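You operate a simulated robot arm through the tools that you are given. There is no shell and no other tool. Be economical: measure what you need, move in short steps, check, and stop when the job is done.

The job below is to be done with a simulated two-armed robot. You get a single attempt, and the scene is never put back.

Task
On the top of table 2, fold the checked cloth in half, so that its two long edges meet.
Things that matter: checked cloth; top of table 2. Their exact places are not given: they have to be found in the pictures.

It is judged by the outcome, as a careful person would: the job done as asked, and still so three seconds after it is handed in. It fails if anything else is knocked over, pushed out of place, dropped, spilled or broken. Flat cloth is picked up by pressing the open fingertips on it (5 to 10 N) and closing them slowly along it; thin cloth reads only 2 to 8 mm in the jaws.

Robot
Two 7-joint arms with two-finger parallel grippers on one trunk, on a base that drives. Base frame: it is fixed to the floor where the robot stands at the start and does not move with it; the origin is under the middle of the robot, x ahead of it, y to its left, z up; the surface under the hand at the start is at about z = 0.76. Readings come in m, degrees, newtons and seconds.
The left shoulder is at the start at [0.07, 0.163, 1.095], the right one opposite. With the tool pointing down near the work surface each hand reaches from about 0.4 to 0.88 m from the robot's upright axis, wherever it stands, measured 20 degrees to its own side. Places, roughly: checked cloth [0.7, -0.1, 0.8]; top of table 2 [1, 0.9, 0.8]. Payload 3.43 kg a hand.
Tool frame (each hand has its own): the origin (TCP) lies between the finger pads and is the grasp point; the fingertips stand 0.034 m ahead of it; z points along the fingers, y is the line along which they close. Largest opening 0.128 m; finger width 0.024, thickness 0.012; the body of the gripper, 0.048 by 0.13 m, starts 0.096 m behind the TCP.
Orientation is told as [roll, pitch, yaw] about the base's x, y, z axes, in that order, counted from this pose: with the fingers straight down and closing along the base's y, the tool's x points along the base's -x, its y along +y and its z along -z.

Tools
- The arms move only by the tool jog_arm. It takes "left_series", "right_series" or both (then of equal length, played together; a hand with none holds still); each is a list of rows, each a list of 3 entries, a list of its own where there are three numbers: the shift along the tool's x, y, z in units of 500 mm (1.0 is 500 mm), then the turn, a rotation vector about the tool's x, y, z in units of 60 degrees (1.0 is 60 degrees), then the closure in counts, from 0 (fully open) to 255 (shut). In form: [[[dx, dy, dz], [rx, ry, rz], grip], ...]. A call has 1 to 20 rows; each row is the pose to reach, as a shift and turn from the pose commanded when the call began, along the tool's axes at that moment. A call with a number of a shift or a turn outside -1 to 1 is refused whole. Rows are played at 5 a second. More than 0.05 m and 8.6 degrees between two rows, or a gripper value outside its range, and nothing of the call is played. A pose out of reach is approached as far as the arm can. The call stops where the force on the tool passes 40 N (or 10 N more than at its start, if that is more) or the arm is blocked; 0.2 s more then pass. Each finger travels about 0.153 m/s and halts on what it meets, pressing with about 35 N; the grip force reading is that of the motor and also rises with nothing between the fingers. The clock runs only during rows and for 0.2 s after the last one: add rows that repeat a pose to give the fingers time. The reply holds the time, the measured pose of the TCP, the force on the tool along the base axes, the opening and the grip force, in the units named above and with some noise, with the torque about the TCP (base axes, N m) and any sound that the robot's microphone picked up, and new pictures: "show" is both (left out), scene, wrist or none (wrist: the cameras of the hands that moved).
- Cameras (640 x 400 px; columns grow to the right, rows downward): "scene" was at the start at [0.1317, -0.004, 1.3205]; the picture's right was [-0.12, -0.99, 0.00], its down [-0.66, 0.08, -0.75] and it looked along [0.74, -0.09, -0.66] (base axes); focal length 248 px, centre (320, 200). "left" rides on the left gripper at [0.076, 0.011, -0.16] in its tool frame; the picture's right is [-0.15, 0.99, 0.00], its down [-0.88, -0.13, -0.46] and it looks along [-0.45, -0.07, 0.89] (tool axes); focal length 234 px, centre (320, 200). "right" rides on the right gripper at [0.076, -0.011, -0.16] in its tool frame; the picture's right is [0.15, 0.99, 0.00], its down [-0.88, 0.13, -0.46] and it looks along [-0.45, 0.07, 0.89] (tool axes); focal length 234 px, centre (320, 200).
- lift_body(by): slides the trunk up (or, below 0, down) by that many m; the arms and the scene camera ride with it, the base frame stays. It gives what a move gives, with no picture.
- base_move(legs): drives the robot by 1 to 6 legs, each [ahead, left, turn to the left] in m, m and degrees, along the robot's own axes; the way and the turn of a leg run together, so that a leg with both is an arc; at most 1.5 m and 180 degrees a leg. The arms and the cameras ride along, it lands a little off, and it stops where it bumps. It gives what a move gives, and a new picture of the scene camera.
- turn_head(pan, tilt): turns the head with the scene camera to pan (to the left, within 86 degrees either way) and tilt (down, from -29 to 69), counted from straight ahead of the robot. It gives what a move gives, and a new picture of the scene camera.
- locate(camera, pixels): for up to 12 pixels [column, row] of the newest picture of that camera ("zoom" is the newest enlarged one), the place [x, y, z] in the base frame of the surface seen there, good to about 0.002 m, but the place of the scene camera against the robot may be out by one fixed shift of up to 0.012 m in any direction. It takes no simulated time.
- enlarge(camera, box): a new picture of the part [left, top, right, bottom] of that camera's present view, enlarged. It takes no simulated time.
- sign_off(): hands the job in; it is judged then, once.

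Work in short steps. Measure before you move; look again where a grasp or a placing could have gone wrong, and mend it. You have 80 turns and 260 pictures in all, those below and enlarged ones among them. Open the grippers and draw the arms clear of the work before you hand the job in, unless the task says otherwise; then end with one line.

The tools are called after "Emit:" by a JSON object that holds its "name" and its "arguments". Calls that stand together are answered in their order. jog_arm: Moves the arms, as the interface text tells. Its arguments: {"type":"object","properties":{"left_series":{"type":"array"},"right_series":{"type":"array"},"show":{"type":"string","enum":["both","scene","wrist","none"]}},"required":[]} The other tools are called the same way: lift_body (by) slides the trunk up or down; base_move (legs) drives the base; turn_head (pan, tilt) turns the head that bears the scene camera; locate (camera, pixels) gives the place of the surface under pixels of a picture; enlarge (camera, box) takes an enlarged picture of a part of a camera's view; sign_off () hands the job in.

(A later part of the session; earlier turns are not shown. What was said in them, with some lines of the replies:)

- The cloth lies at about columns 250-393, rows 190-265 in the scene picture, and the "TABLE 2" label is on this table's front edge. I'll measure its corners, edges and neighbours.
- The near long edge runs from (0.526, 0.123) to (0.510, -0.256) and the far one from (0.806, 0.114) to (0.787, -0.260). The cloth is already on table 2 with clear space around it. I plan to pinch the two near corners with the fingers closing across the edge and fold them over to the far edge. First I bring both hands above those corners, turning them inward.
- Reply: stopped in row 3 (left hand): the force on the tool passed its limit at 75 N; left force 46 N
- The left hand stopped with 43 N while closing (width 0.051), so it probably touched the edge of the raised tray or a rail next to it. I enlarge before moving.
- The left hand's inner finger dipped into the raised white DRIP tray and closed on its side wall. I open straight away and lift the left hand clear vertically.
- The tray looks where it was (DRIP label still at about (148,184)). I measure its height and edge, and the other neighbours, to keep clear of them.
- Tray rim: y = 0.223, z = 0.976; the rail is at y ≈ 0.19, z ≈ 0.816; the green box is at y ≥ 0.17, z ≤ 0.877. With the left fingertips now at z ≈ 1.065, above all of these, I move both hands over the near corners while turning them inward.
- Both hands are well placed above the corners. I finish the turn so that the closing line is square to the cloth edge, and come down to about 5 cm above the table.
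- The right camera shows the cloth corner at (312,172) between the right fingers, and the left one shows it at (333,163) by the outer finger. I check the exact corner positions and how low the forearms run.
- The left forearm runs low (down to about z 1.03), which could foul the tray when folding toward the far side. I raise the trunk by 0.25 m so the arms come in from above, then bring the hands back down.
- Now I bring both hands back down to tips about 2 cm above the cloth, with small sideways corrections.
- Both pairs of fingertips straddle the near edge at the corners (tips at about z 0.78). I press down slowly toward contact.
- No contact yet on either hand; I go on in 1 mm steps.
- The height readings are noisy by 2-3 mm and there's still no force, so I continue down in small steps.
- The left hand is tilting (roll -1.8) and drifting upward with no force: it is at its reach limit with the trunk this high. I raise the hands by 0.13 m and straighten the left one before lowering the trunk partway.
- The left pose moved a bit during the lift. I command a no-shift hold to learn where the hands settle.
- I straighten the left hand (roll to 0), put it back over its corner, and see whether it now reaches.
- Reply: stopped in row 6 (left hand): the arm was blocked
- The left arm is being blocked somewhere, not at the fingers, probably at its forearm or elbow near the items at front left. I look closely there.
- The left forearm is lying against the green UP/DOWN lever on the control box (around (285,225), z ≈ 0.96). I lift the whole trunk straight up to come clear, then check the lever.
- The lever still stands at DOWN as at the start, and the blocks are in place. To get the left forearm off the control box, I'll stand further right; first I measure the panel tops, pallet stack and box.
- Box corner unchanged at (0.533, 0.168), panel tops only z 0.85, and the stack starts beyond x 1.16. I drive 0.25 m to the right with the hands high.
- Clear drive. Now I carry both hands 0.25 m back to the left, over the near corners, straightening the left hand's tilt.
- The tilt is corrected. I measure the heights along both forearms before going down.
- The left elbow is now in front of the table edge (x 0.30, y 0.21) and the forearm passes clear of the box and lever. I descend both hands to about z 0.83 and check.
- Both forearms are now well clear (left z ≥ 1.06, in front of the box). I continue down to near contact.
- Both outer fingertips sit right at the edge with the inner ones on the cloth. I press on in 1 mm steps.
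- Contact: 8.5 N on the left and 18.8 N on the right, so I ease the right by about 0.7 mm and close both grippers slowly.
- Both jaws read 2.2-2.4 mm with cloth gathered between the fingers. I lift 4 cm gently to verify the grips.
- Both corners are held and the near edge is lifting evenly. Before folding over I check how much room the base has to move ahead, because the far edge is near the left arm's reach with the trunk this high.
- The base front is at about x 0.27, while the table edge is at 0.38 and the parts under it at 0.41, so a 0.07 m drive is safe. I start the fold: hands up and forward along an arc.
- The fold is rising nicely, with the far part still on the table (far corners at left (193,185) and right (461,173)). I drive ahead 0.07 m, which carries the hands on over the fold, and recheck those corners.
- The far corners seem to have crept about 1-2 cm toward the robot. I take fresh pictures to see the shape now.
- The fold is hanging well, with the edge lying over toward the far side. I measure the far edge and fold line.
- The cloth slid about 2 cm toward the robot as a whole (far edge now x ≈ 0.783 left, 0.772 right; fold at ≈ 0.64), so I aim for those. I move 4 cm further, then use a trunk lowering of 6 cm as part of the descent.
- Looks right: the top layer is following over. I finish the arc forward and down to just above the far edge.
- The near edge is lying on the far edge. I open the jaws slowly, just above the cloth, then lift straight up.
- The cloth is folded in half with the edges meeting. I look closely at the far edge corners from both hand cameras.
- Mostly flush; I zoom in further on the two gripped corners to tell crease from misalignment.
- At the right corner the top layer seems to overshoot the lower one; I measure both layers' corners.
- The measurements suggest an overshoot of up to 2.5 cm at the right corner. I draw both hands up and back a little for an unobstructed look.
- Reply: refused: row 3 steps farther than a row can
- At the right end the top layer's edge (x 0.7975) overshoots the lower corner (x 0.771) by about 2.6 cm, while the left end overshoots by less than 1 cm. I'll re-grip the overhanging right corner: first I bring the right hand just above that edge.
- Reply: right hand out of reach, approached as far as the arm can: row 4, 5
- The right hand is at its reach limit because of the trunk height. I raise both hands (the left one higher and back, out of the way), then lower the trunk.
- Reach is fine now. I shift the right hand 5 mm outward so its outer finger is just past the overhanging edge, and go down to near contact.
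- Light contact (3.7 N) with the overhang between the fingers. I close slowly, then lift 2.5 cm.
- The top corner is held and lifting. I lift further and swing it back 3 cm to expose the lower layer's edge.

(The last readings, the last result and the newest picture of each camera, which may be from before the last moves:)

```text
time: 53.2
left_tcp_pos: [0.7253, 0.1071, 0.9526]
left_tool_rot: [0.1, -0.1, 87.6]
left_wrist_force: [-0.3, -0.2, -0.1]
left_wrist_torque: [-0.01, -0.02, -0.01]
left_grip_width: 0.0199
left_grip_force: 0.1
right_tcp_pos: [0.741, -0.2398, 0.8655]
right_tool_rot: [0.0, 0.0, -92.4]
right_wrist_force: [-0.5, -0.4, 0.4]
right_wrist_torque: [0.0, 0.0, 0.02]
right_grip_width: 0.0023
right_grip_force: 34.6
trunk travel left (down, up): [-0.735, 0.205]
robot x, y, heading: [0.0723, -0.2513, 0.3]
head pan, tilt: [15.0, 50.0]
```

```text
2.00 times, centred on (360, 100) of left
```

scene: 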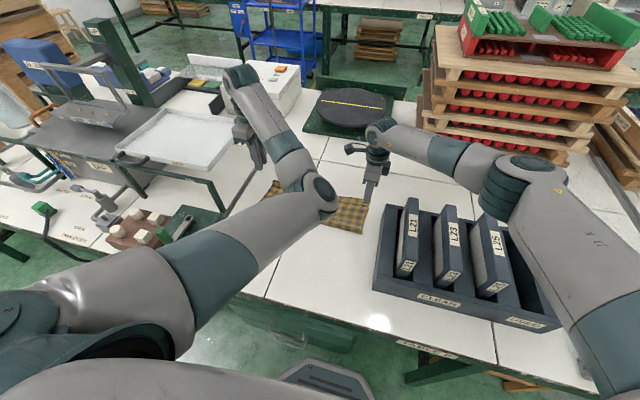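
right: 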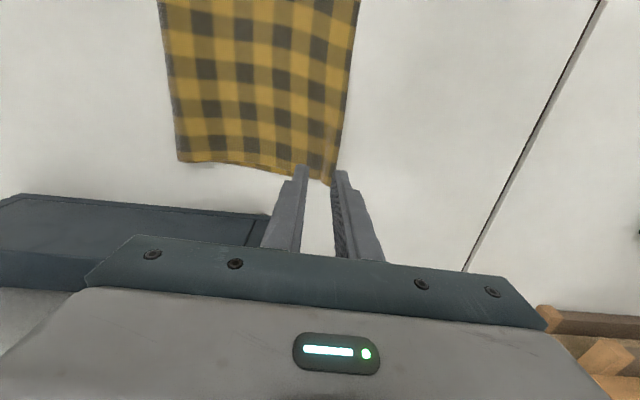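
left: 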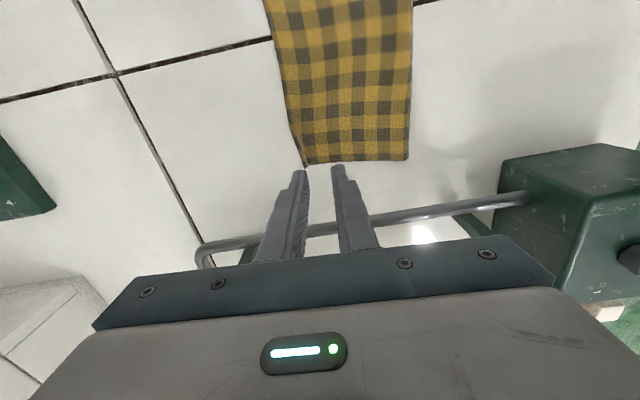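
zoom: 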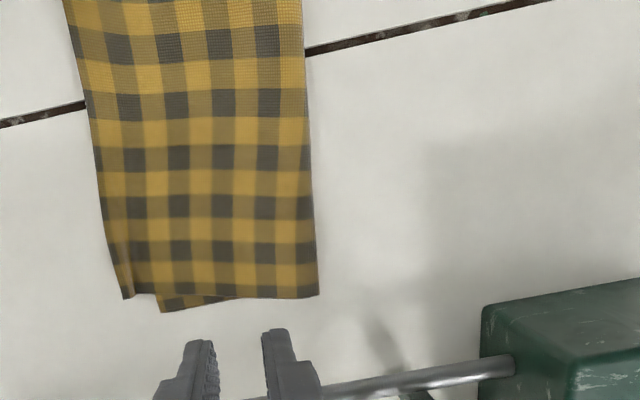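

Now visible: the lower layer's corners, right at about (351,173) and left at (281,156), with the left top corner at (262,149). I measure them.

Emit:
{"name": "locate", "arguments": {"camera": "left", "pixels": [[282.5, 154.5], [263, 147.5], [318, 146], [256, 120]]}}

Emit:
{"name": "locate", "arguments": {"camera": "right", "pixels": [[350, 172], [355, 150], [365, 100], [242, 158], [240, 50]]}}

```text
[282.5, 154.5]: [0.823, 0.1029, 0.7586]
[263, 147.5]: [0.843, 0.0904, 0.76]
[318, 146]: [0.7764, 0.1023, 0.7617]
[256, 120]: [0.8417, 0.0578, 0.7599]
```

```text
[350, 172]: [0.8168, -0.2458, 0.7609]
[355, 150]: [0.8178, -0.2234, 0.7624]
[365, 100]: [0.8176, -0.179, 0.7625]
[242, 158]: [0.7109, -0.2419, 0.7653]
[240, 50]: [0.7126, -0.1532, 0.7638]
```

Those used stale pictures; I repeat using the enlarged ones.

Emit:
{"name": "locate", "arguments": {"camera": "zoom", "pixels": [[164, 308], [126, 294], [108, 220], [235, 294], [316, 292], [90, 110]]}}

Emit:
{"name": "enlarge", "arguments": {"camera": "right", "box": [160, 0, 480, 200]}}

Emit:
{"name": "locate", "arguments": {"camera": "zoom", "pixels": [[380, 344], [405, 230], [156, 318], [155, 200], [435, 95], [455, 20]]}}

```text
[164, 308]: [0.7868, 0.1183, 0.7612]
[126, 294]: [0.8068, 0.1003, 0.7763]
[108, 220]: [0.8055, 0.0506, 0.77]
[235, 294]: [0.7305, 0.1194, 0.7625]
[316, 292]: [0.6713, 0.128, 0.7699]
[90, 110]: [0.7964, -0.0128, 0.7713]
```

```text
2.00 times, centred on (320, 100) of right
```

zoom: 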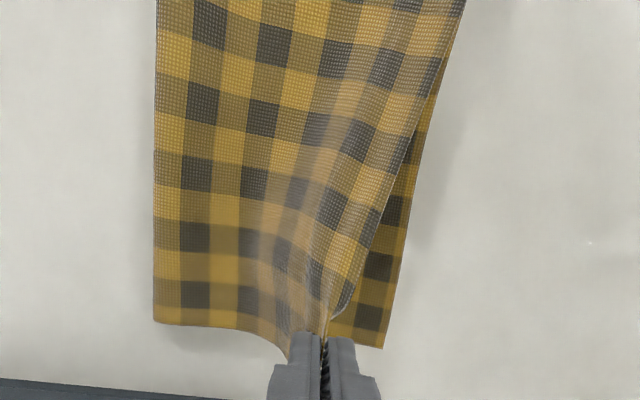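

```text
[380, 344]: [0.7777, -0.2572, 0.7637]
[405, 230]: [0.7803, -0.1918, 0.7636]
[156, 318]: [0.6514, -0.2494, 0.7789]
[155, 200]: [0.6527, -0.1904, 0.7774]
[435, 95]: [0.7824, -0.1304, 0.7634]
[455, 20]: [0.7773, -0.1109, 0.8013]
```

The lower layer's far edge is at x ≈ 0.778 (right) and 0.787 (left), while the left top corner sits at (0.807, 0.100), so both ends need to come back 2 cm. I set the right corner down at its proper place, keeping hold of it.

Emit:
{"name": "jog_arm", "arguments": {"right_series": [[[-0.001, 0.02, 0.02], [0, 0, 0], 255], [[-0.002, 0.04, 0.06], [0, 0, 0], 255], [[-0.004, 0.054, 0.1], [0, 0, 0], 255], [[-0.004, 0.058, 0.131], [0, 0, 0], 255], [[-0.004, 0.058, 0.131], [0, 0, 0], 255]], "show": "none"}}

Emit:
{"name": "enlarge", "arguments": {"camera": "left", "box": [200, 0, 520, 200]}}

Emit:
{"name": "locate", "arguments": {"camera": "zoom", "pixels": [[164, 308], [126, 294], [108, 220], [316, 292], [90, 110]]}}

```text
time: 54.4
left_tcp_pos: [0.7238, 0.1066, 0.9519]
left_tool_rot: [0.0, 0.0, 87.5]
left_wrist_force: [-0.3, 0.2, -0.3]
left_wrist_torque: [0.03, 0.0, 0.0]
left_grip_width: 0.0202
left_grip_force: 0.0
right_tcp_pos: [0.7688, -0.2428, 0.8004]
right_tool_rot: [0.0, 0.0, -92.1]
right_wrist_force: [-0.4, -0.3, 0.1]
right_wrist_torque: [0.0, -0.01, -0.02]
right_grip_width: 0.0024
right_grip_force: 35.2
trunk travel left (down, up): [-0.735, 0.205]
robot x, y, heading: [0.0753, -0.2497, 0.1]
head pan, tilt: [15.0, 50.0]
```

```text
2.00 times, centred on (360, 100) of left
```

zoom: 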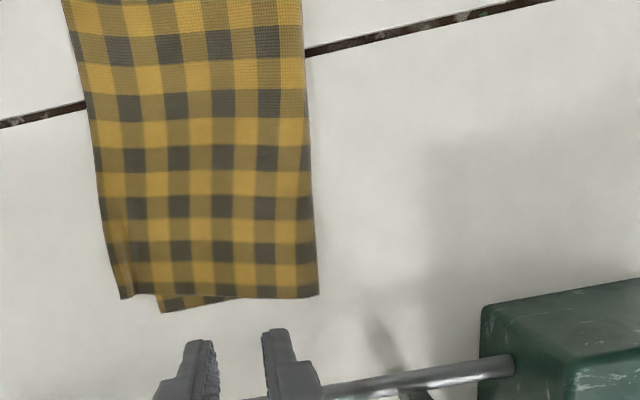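

```text
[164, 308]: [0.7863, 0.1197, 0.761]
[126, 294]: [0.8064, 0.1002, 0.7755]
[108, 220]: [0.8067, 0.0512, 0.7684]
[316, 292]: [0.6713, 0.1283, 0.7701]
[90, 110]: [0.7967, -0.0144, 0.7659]
```

The left top corner is at (0.8065, 0.100). I bring the left hand over that overhang, fingers straddling its edge.

Emit:
{"name": "jog_arm", "arguments": {"left_series": [[[0.012, -0.05, 0.04], [0, 0, 0], 215], [[0.024, -0.1, 0.09], [0, 0, 0], 215], [[0.037, -0.149, 0.14], [0, 0, 0], 215], [[0.037, -0.149, 0.21], [0, 0, 0], 215], [[0.037, -0.149, 0.264], [0, 0, 0], 215], [[0.037, -0.149, 0.264], [0, 0, 0], 215]], "show": "none"}}

Emit:
{"name": "enlarge", "arguments": {"camera": "left", "box": [260, 80, 420, 180]}}

```text
time: 55.8
left_tcp_pos: [0.7967, 0.0857, 0.82]
left_tool_rot: [0.1, -0.1, 87.5]
left_wrist_force: [0.8, 0.0, -0.5]
left_wrist_torque: [-0.01, 0.01, -0.03]
left_grip_width: 0.0202
left_grip_force: 0.0
right_tcp_pos: [0.7692, -0.2422, 0.8001]
right_tool_rot: [-0.1, 0.0, -92.2]
right_wrist_force: [0.6, -0.2, 0.1]
right_wrist_torque: [0.02, 0.0, 0.0]
right_grip_width: 0.0023
right_grip_force: 34.9
trunk travel left (down, up): [-0.735, 0.205]
robot x, y, heading: [0.0719, -0.2517, 0.0]
head pan, tilt: [15.0, 50.0]
```

```text
4.00 times, centred on (340, 130) of left
```

zoom: 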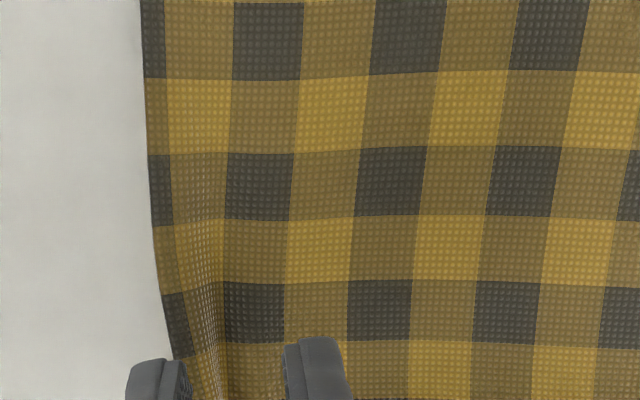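

The outer finger is almost on the edge; I shift 2.5 mm outward and go down to contact.

Emit:
{"name": "jog_arm", "arguments": {"left_series": [[[0, -0.006, 0.01], [0, 0, 0], 213], [[0, -0.006, 0.025], [0, 0, 0], 213], [[0, -0.006, 0.037], [0, 0, 0], 213], [[0, -0.006, 0.044], [0, 0, 0], 213], [[0, -0.006, 0.049], [0, 0, 0], 213], [[0, -0.006, 0.049], [0, 0, 0], 213]], "show": "none"}}

Emit:
{"name": "enlarge", "arguments": {"camera": "left", "box": [260, 80, 420, 180]}}

```text
time: 57.2
left_tcp_pos: [0.8007, 0.0856, 0.796]
left_tool_rot: [0.0, -0.1, 87.5]
left_wrist_force: [0.3, -0.6, 6.7]
left_wrist_torque: [0.01, 0.05, -0.01]
left_grip_width: 0.0212
left_grip_force: 0.1
right_tcp_pos: [0.7683, -0.2421, 0.8021]
right_tool_rot: [0.0, 0.1, -92.1]
right_wrist_force: [-0.6, -0.3, 1.0]
right_wrist_torque: [0.01, 0.03, -0.01]
right_grip_width: 0.0025
right_grip_force: 35.2
trunk travel left (down, up): [-0.735, 0.205]
robot x, y, heading: [0.0726, -0.2521, 0.1]
head pan, tilt: [15.0, 50.0]
```

```text
4.00 times, centred on (340, 130) of left
```

zoom: 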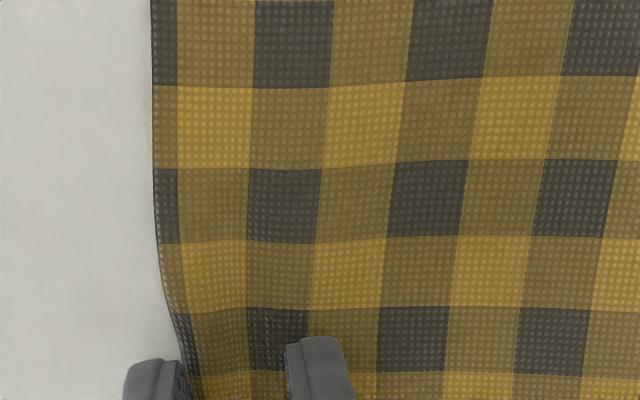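

Contact at 6.7 N with the edge between the fingers. I close slowly, lift 2.5 cm, carry the corner back 2.1 cm and 1.8 cm to the left, and set it down.

Emit:
{"name": "jog_arm", "arguments": {"left_series": [[[0, 0, 0], [0, 0, 0], 220], [[0, 0, 0], [0, 0, 0], 226], [[0, 0, 0], [0, 0, 0], 232], [[0, 0, 0], [0, 0, 0], 238], [[0, 0, 0], [0, 0, 0], 244], [[0, 0, 0], [0, 0, 0], 250], [[0, 0, 0], [0, 0, 0], 255], [[0, 0, 0], [0, 0, 0], 255], [[0, 0, 0], [0, 0, 0], 255], [[0, 0.005, -0.025], [0, 0, 0], 255], [[-0.005, 0.02, -0.055], [0, 0, 0], 255], [[-0.015, 0.04, -0.06], [0, 0, 0], 255], [[-0.034, 0.05, -0.05], [0, 0, 0], 255], [[-0.034, 0.048, -0.03], [0, 0, 0], 255], [[-0.034, 0.044, -0.008], [0, 0, 0], 255], [[-0.034, 0.044, -0.008], [0, 0, 0], 255]], "show": "wrist"}}

Emit:
{"name": "enlarge", "arguments": {"camera": "left", "box": [220, 40, 460, 190]}}

Emit:
{"name": "enlarge", "arguments": {"camera": "right", "box": [180, 40, 420, 190]}}

```text
time: 60.6
left_tcp_pos: [0.7786, 0.1034, 0.7999]
left_tool_rot: [-0.1, 0.0, 87.5]
left_wrist_force: [1.4, -1.2, 0.5]
left_wrist_torque: [-0.04, -0.02, 0.0]
left_grip_width: 0.002
left_grip_force: 34.7
right_tcp_pos: [0.7685, -0.2425, 0.8004]
right_tool_rot: [0.0, 0.1, -92.2]
right_wrist_force: [-0.3, 0.3, 0.1]
right_wrist_torque: [0.02, 0.02, 0.01]
right_grip_width: 0.0022
right_grip_force: 34.9
trunk travel left (down, up): [-0.735, 0.205]
robot x, y, heading: [0.0723, -0.249, -0.0]
head pan, tilt: [15.0, 50.0]
```

left: 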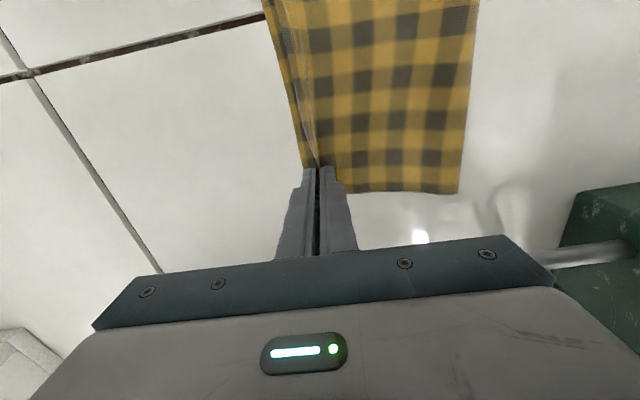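

```text
2.67 times, centred on (340, 115) of left
```

zoom: 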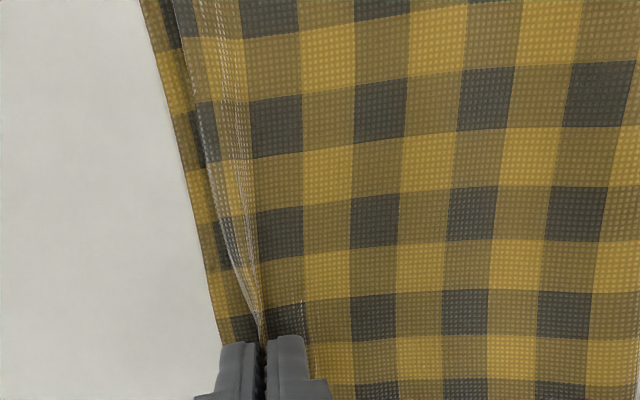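

```text
2.67 times, centred on (300, 115) of right
```

zoom: 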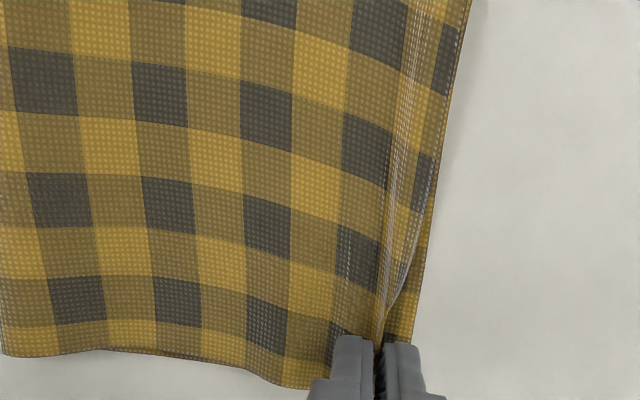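

Both top corners are now set with the lower edge just showing beyond them, as expected with the gathered strip. I release both slowly and lift 9 cm.

Emit:
{"name": "jog_arm", "arguments": {"left_series": [[[0, 0, 0.002], [0, 0, 0], 255], [[0, 0, 0.002], [0, 0, 0], 245], [[0, 0, 0.002], [0, 0, 0], 237], [[0, 0, 0.002], [0, 0, 0], 230], [[0, 0, 0.002], [0, 0, 0], 222], [[0, 0, 0.002], [0, 0, 0], 215], [[0, 0, 0.002], [0, 0, 0], 215], [[0, 0, -0.02], [0, 0, 0], 215], [[0, 0, -0.06], [0, 0, 0], 215], [[0, 0, -0.12], [0, 0, 0], 215], [[0, 0, -0.18], [0, 0, 0], 215], [[0, 0, -0.18], [0, 0, 0], 215]], "right_series": [[[0, 0, 0.002], [0, 0, 0], 255], [[0, 0, 0.002], [0, 0, 0], 245], [[0, 0, 0.002], [0, 0, 0], 237], [[0, 0, 0.002], [0, 0, 0], 230], [[0, 0, 0.002], [0, 0, 0], 222], [[0, 0, 0.002], [0, 0, 0], 215], [[0, 0, 0.002], [0, 0, 0], 215], [[0, 0, -0.02], [0, 0, 0], 215], [[0, 0, -0.06], [0, 0, 0], 215], [[0, 0, -0.12], [0, 0, 0], 215], [[0, 0, -0.18], [0, 0, 0], 215], [[0, 0, -0.18], [0, 0, 0], 215]], "show": "wrist"}}

Emit:
{"name": "enlarge", "arguments": {"camera": "left", "box": [240, 0, 480, 180]}}

Emit:
{"name": "enlarge", "arguments": {"camera": "right", "box": [180, 0, 420, 180]}}

```text
time: 63.2
left_tcp_pos: [0.78, 0.105, 0.8878]
left_tool_rot: [0.1, 0.1, 87.5]
left_wrist_force: [-0.8, -0.5, -0.5]
left_wrist_torque: [-0.01, 0.04, 0.01]
left_grip_width: 0.0202
left_grip_force: 0.1
right_tcp_pos: [0.7702, -0.2417, 0.8908]
right_tool_rot: [-0.1, 0.0, -92.2]
right_wrist_force: [0.4, 0.7, -0.7]
right_wrist_torque: [0.02, 0.02, 0.02]
right_grip_width: 0.0201
right_grip_force: 0.1
trunk travel left (down, up): [-0.735, 0.205]
robot x, y, heading: [0.0723, -0.2487, 0.2]
head pan, tilt: [15.0, 50.0]
```

right: 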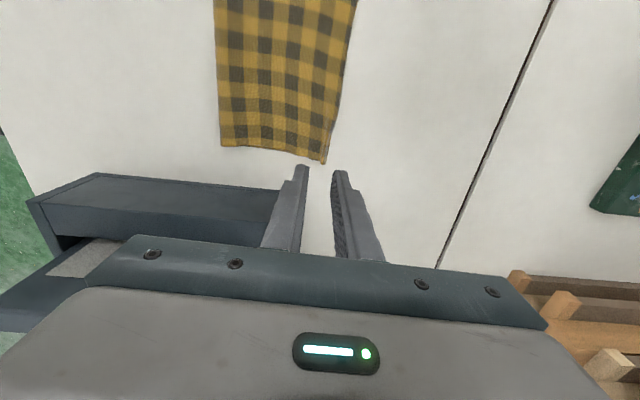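
left: 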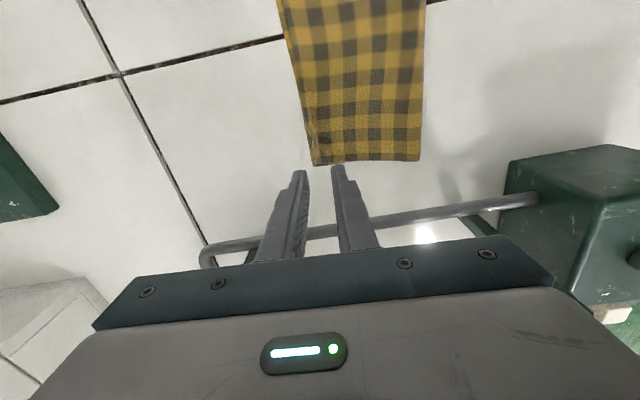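

```text
2.22 times, centred on (360, 90) of left
```

zoom: 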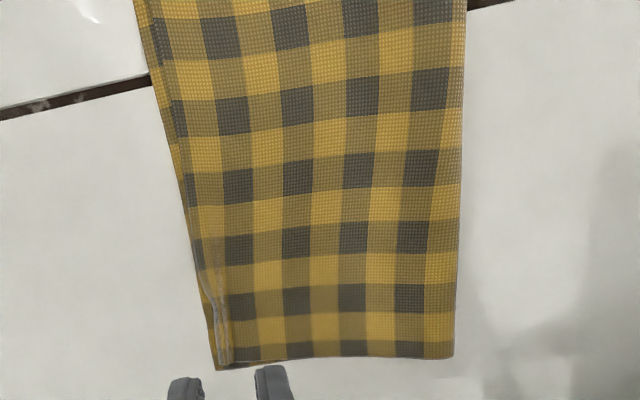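

```text
2.22 times, centred on (300, 90) of right
```

zoom: 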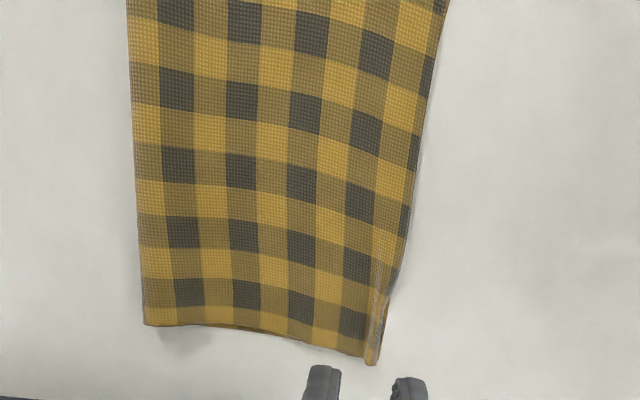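

The layers now line up far better; I zoom in on both corners and the whole edge for the remaining offset.

Emit:
{"name": "enlarge", "arguments": {"camera": "left", "box": [275, 80, 375, 170]}}

Emit:
{"name": "enlarge", "arguments": {"camera": "right", "box": [265, 80, 365, 170]}}

Emit:
{"name": "enlarge", "arguments": {"camera": "scene", "box": [250, 160, 410, 260]}}

```text
4.44 times, centred on (325, 125) of left
```

zoom: 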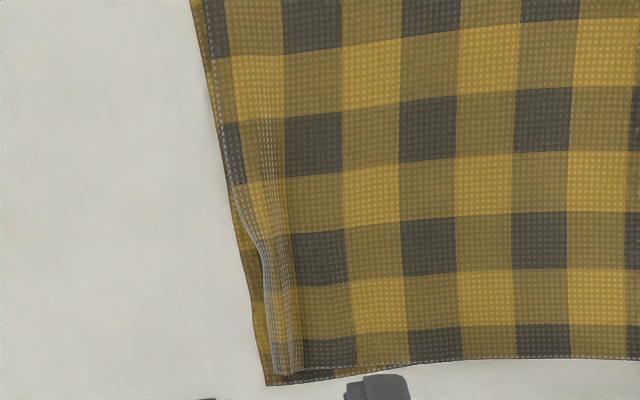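

```text
4.44 times, centred on (315, 125) of right
```

zoom: 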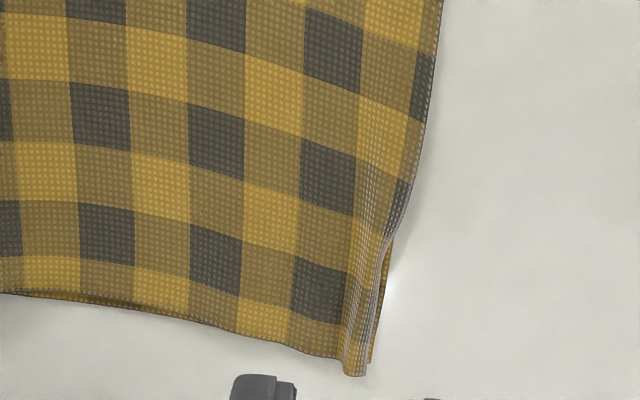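

```text
4.00 times, centred on (330, 210) of scene
```

zoom: 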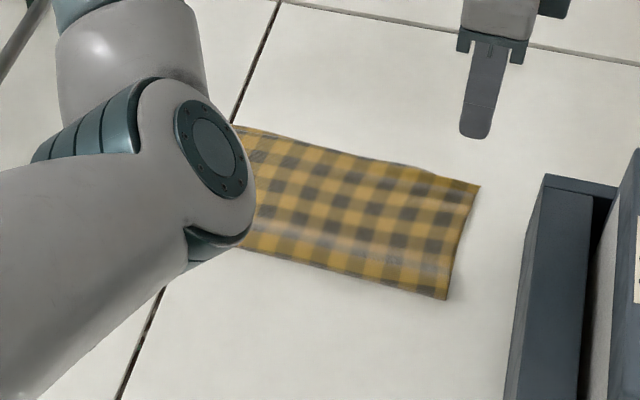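

The edges now meet within about 5 mm, leaving only small upright creases where the jaws pinched. I close the fingers and press softly straight down on both creases to flatten them.

Emit:
{"name": "jog_arm", "arguments": {"left_series": [[[0, 0, 0.06], [0, 0, 0], 255], [[0, 0, 0.12], [0, 0, 0], 255], [[0, 0, 0.16], [0, 0, 0], 255], [[0, 0, 0.174], [0, 0, 0], 255], [[0, 0, 0.178], [0, 0, 0], 255], [[0, 0, 0.182], [0, 0, 0], 255], [[0, 0, 0.182], [0, 0, 0], 255], [[0, 0, 0.182], [0, 0, 0], 255]], "right_series": [[[0, 0, 0.06], [0, 0, 0], 255], [[0, 0, 0.12], [0, 0, 0], 255], [[0, 0, 0.164], [0, 0, 0], 255], [[0, 0, 0.178], [0, 0, 0], 255], [[0, 0, 0.182], [0, 0, 0], 255], [[0, 0, 0.186], [0, 0, 0], 255], [[0, 0, 0.186], [0, 0, 0], 255], [[0, 0, 0.186], [0, 0, 0], 255]], "show": "none"}}

Emit:
{"name": "jog_arm", "arguments": {"left_series": [[[0, 0, -0.02], [0, 0, 0], 255], [[0, 0, -0.08], [0, 0, 0], 255], [[0, 0, -0.16], [0, 0, 0], 255], [[0, 0, -0.2], [0, 0, 0], 255]], "right_series": [[[0, 0, -0.02], [0, 0, 0], 255], [[0, 0, -0.08], [0, 0, 0], 255], [[0, 0, -0.16], [0, 0, 0], 255], [[0, 0, -0.2], [0, 0, 0], 255]], "show": "none"}}

Emit:
{"name": "enlarge", "arguments": {"camera": "left", "box": [240, 0, 480, 180]}}

Emit:
{"name": "enlarge", "arguments": {"camera": "right", "box": [180, 0, 420, 180]}}

```text
time: 65.0
left_tcp_pos: [0.7794, 0.1034, 0.7987]
left_tool_rot: [0.2, 0.0, 87.4]
left_wrist_force: [0.2, 0.7, 0.0]
left_wrist_torque: [-0.02, 0.0, 0.0]
left_grip_width: 0.0
left_grip_force: 32.8
right_tcp_pos: [0.7693, -0.2423, 0.7977]
right_tool_rot: [0.0, 0.1, -92.2]
right_wrist_force: [-0.1, -0.5, 0.2]
right_wrist_torque: [0.01, 0.0, -0.01]
right_grip_width: 0.0
right_grip_force: 33.2
trunk travel left (down, up): [-0.735, 0.205]
robot x, y, heading: [0.0737, -0.2517, 0.2]
head pan, tilt: [15.0, 50.0]
```

```text
time: 66.0
left_tcp_pos: [0.7796, 0.1023, 0.8978]
left_tool_rot: [0.0, 0.0, 87.4]
left_wrist_force: [0.3, -0.7, 0.2]
left_wrist_torque: [-0.03, 0.05, -0.02]
left_grip_width: 0.0
left_grip_force: 32.8
right_tcp_pos: [0.7694, -0.2419, 0.8973]
right_tool_rot: [0.0, 0.0, -92.2]
right_wrist_force: [0.0, -0.2, -0.7]
right_wrist_torque: [0.01, -0.01, -0.02]
right_grip_width: 0.0
right_grip_force: 33.0
trunk travel left (down, up): [-0.735, 0.205]
robot x, y, heading: [0.0742, -0.2502, -0.0]
head pan, tilt: [15.0, 50.0]
```

```text
2.22 times, centred on (360, 90) of left
```

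zoom: 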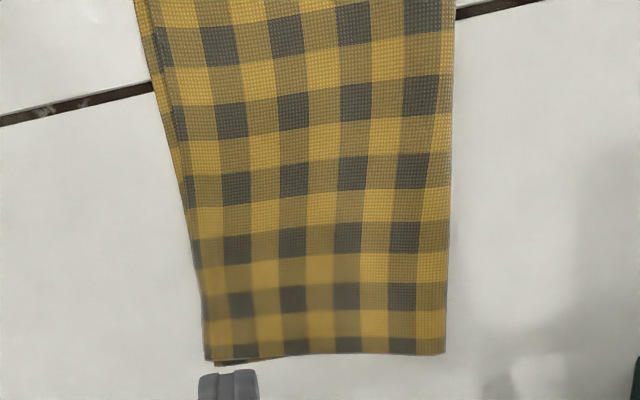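

```text
2.22 times, centred on (300, 90) of right
```

zoom: 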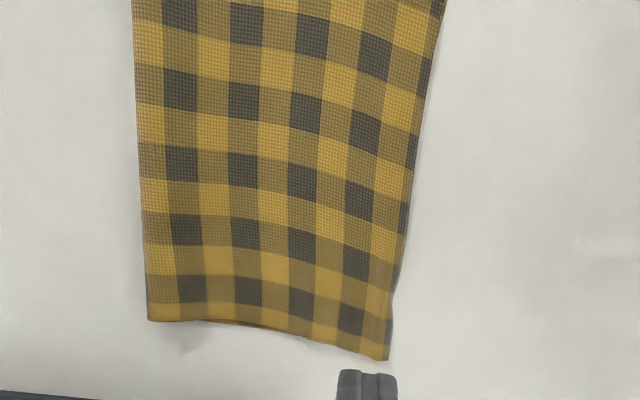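

Both corners lie flat and the edges meet. I lift the trunk straight up, open the grippers, and back off to clear the work.

Emit:
{"name": "lift_body", "arguments": {"by": 0.2}}

Emit:
{"name": "base_move", "arguments": {"legs": [[-0.2, 0, 0]]}}

Emit:
{"name": "jog_arm", "arguments": {"left_series": [[[0, 0, 0], [0, 0, 0], 150], [[0, 0, 0], [0, 0, 0], 60], [[0, 0, 0], [0, 0, 0], 0], [[0, 0, 0], [0, 0, 0], 0]], "right_series": [[[0, 0, 0], [0, 0, 0], 150], [[0, 0, 0], [0, 0, 0], 60], [[0, 0, 0], [0, 0, 0], 0], [[0, 0, 0], [0, 0, 0], 0]], "show": "scene"}}

Emit:
{"name": "enlarge", "arguments": {"camera": "scene", "box": [250, 120, 430, 250]}}

```text
time: 68.2
left_tcp_pos: [0.7787, 0.1029, 1.0964]
left_tool_rot: [0.1, 0.0, 87.5]
left_wrist_force: [-0.6, 0.0, -0.8]
left_wrist_torque: [-0.02, -0.02, 0.0]
left_grip_width: 0.0
left_grip_force: 32.9
right_tcp_pos: [0.7701, -0.2427, 1.0972]
right_tool_rot: [0.1, 0.1, -92.1]
right_wrist_force: [0.1, 0.7, -0.7]
right_wrist_torque: [0.0, 0.01, -0.03]
right_grip_width: 0.0001
right_grip_force: 33.0
trunk travel left (down, up): [-0.935, 0.005]
robot x, y, heading: [0.072, -0.2491, 0.1]
head pan, tilt: [15.0, 50.0]
```

```text
time: 69.8
left_tcp_pos: [0.5819, 0.1016, 1.0959]
left_tool_rot: [0.2, 0.0, 87.6]
left_wrist_force: [0.5, 0.1, 0.0]
left_wrist_torque: [0.03, 0.05, -0.04]
left_grip_width: 0.0001
left_grip_force: 33.1
right_tcp_pos: [0.5725, -0.2437, 1.0943]
right_tool_rot: [-0.2, -0.1, -92.4]
right_wrist_force: [0.2, -0.2, -0.2]
right_wrist_torque: [-0.01, 0.04, -0.02]
right_grip_width: 0.0
right_grip_force: 33.1
trunk travel left (down, up): [-0.935, 0.005]
robot x, y, heading: [-0.1287, -0.2482, 0.3]
head pan, tilt: [15.0, 50.0]
```

scene: 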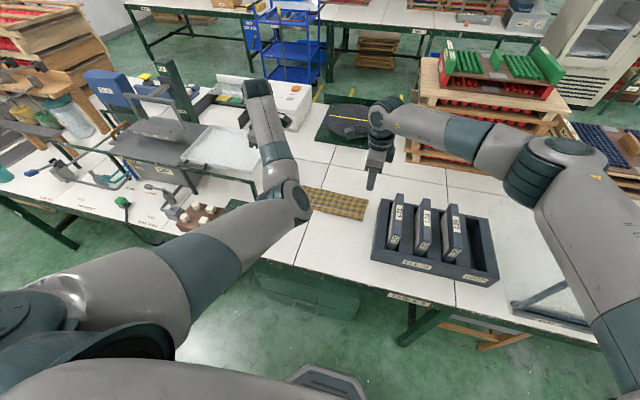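

```text
time: 70.8
left_tcp_pos: [0.5798, 0.1011, 1.0979]
left_tool_rot: [0.1, 0.0, 87.5]
left_wrist_force: [-0.3, -0.3, 0.2]
left_wrist_torque: [-0.04, 0.0, -0.01]
left_grip_width: 0.1279
left_grip_force: 0.1
right_tcp_pos: [0.5691, -0.2444, 1.0979]
right_tool_rot: [0.1, -0.1, -92.2]
right_wrist_force: [0.4, 0.5, 0.7]
right_wrist_torque: [0.0, -0.01, 0.01]
right_grip_width: 0.128
right_grip_force: 0.1
trunk travel left (down, up): [-0.935, 0.005]
robot x, y, heading: [-0.1239, -0.2491, 0.4]
head pan, tilt: [15.0, 50.0]
```

scene: 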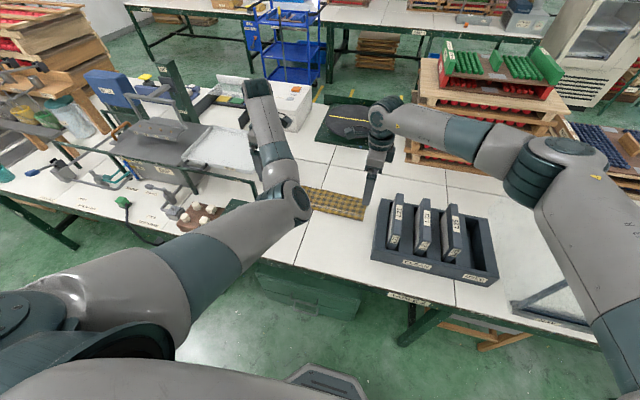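

```text
3.08 times, centred on (340, 185) of scene
```

zoom: 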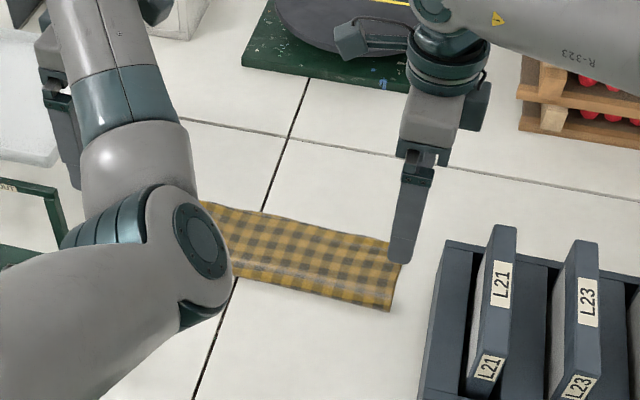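

The cloth stays neatly folded and the grippers are open. I back off a little more so that the arms are fully clear, with one last look.

Emit:
{"name": "base_move", "arguments": {"legs": [[-0.2, 0, 0]]}}

Emit:
{"name": "enlarge", "arguments": {"camera": "scene", "box": [100, 60, 420, 260]}}

```text
time: 72.4
left_tcp_pos: [0.3825, 0.1018, 1.0956]
left_tool_rot: [0.2, 0.0, 87.6]
left_wrist_force: [0.1, 0.4, 0.1]
left_wrist_torque: [0.01, 0.03, 0.03]
left_grip_width: 0.1278
left_grip_force: 0.1
right_tcp_pos: [0.3714, -0.2435, 1.0953]
right_tool_rot: [-0.2, 0.0, -92.2]
right_wrist_force: [0.6, -0.3, 0.4]
right_wrist_torque: [0.0, 0.07, 0.01]
right_grip_width: 0.1278
right_grip_force: 0.1
trunk travel left (down, up): [-0.935, 0.005]
robot x, y, heading: [-0.3304, -0.2518, -0.0]
head pan, tilt: [15.0, 50.0]
```

scene: 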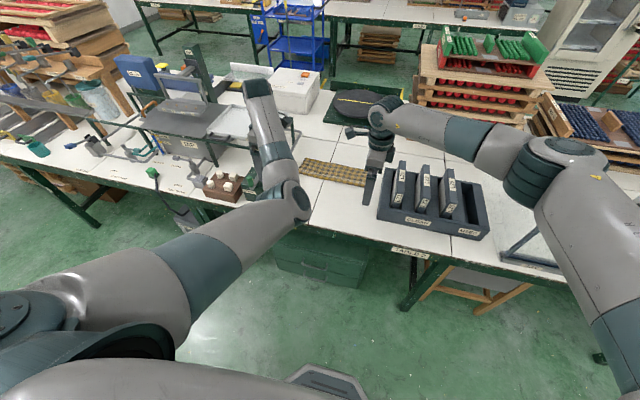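

```text
2.00 times, centred on (260, 160) of scene
```

zoom: 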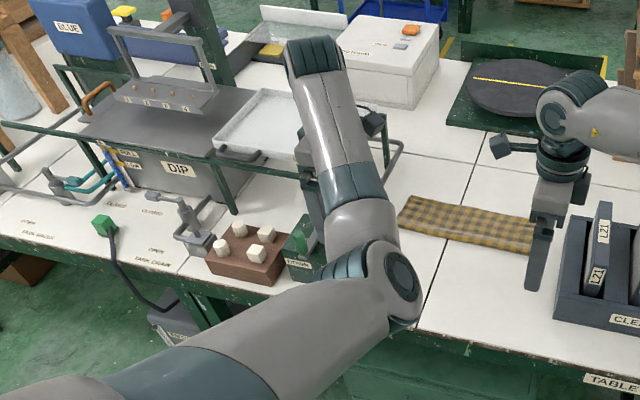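

Everything is in place: the cloth is folded in half on table 2, the arms are clear and the grippers open. I hand the job in.

Emit:
{"name": "sign_off", "arguments": {}}

```text
The job is handed in.
```

The checked cloth is folded in half on table 2 with its two long edges meeting to within about 5 mm; on the way the left gripper briefly pinched the DRIP tray's rim and the left forearm rested on the UP/DOWN lever, and neither looked displaced.
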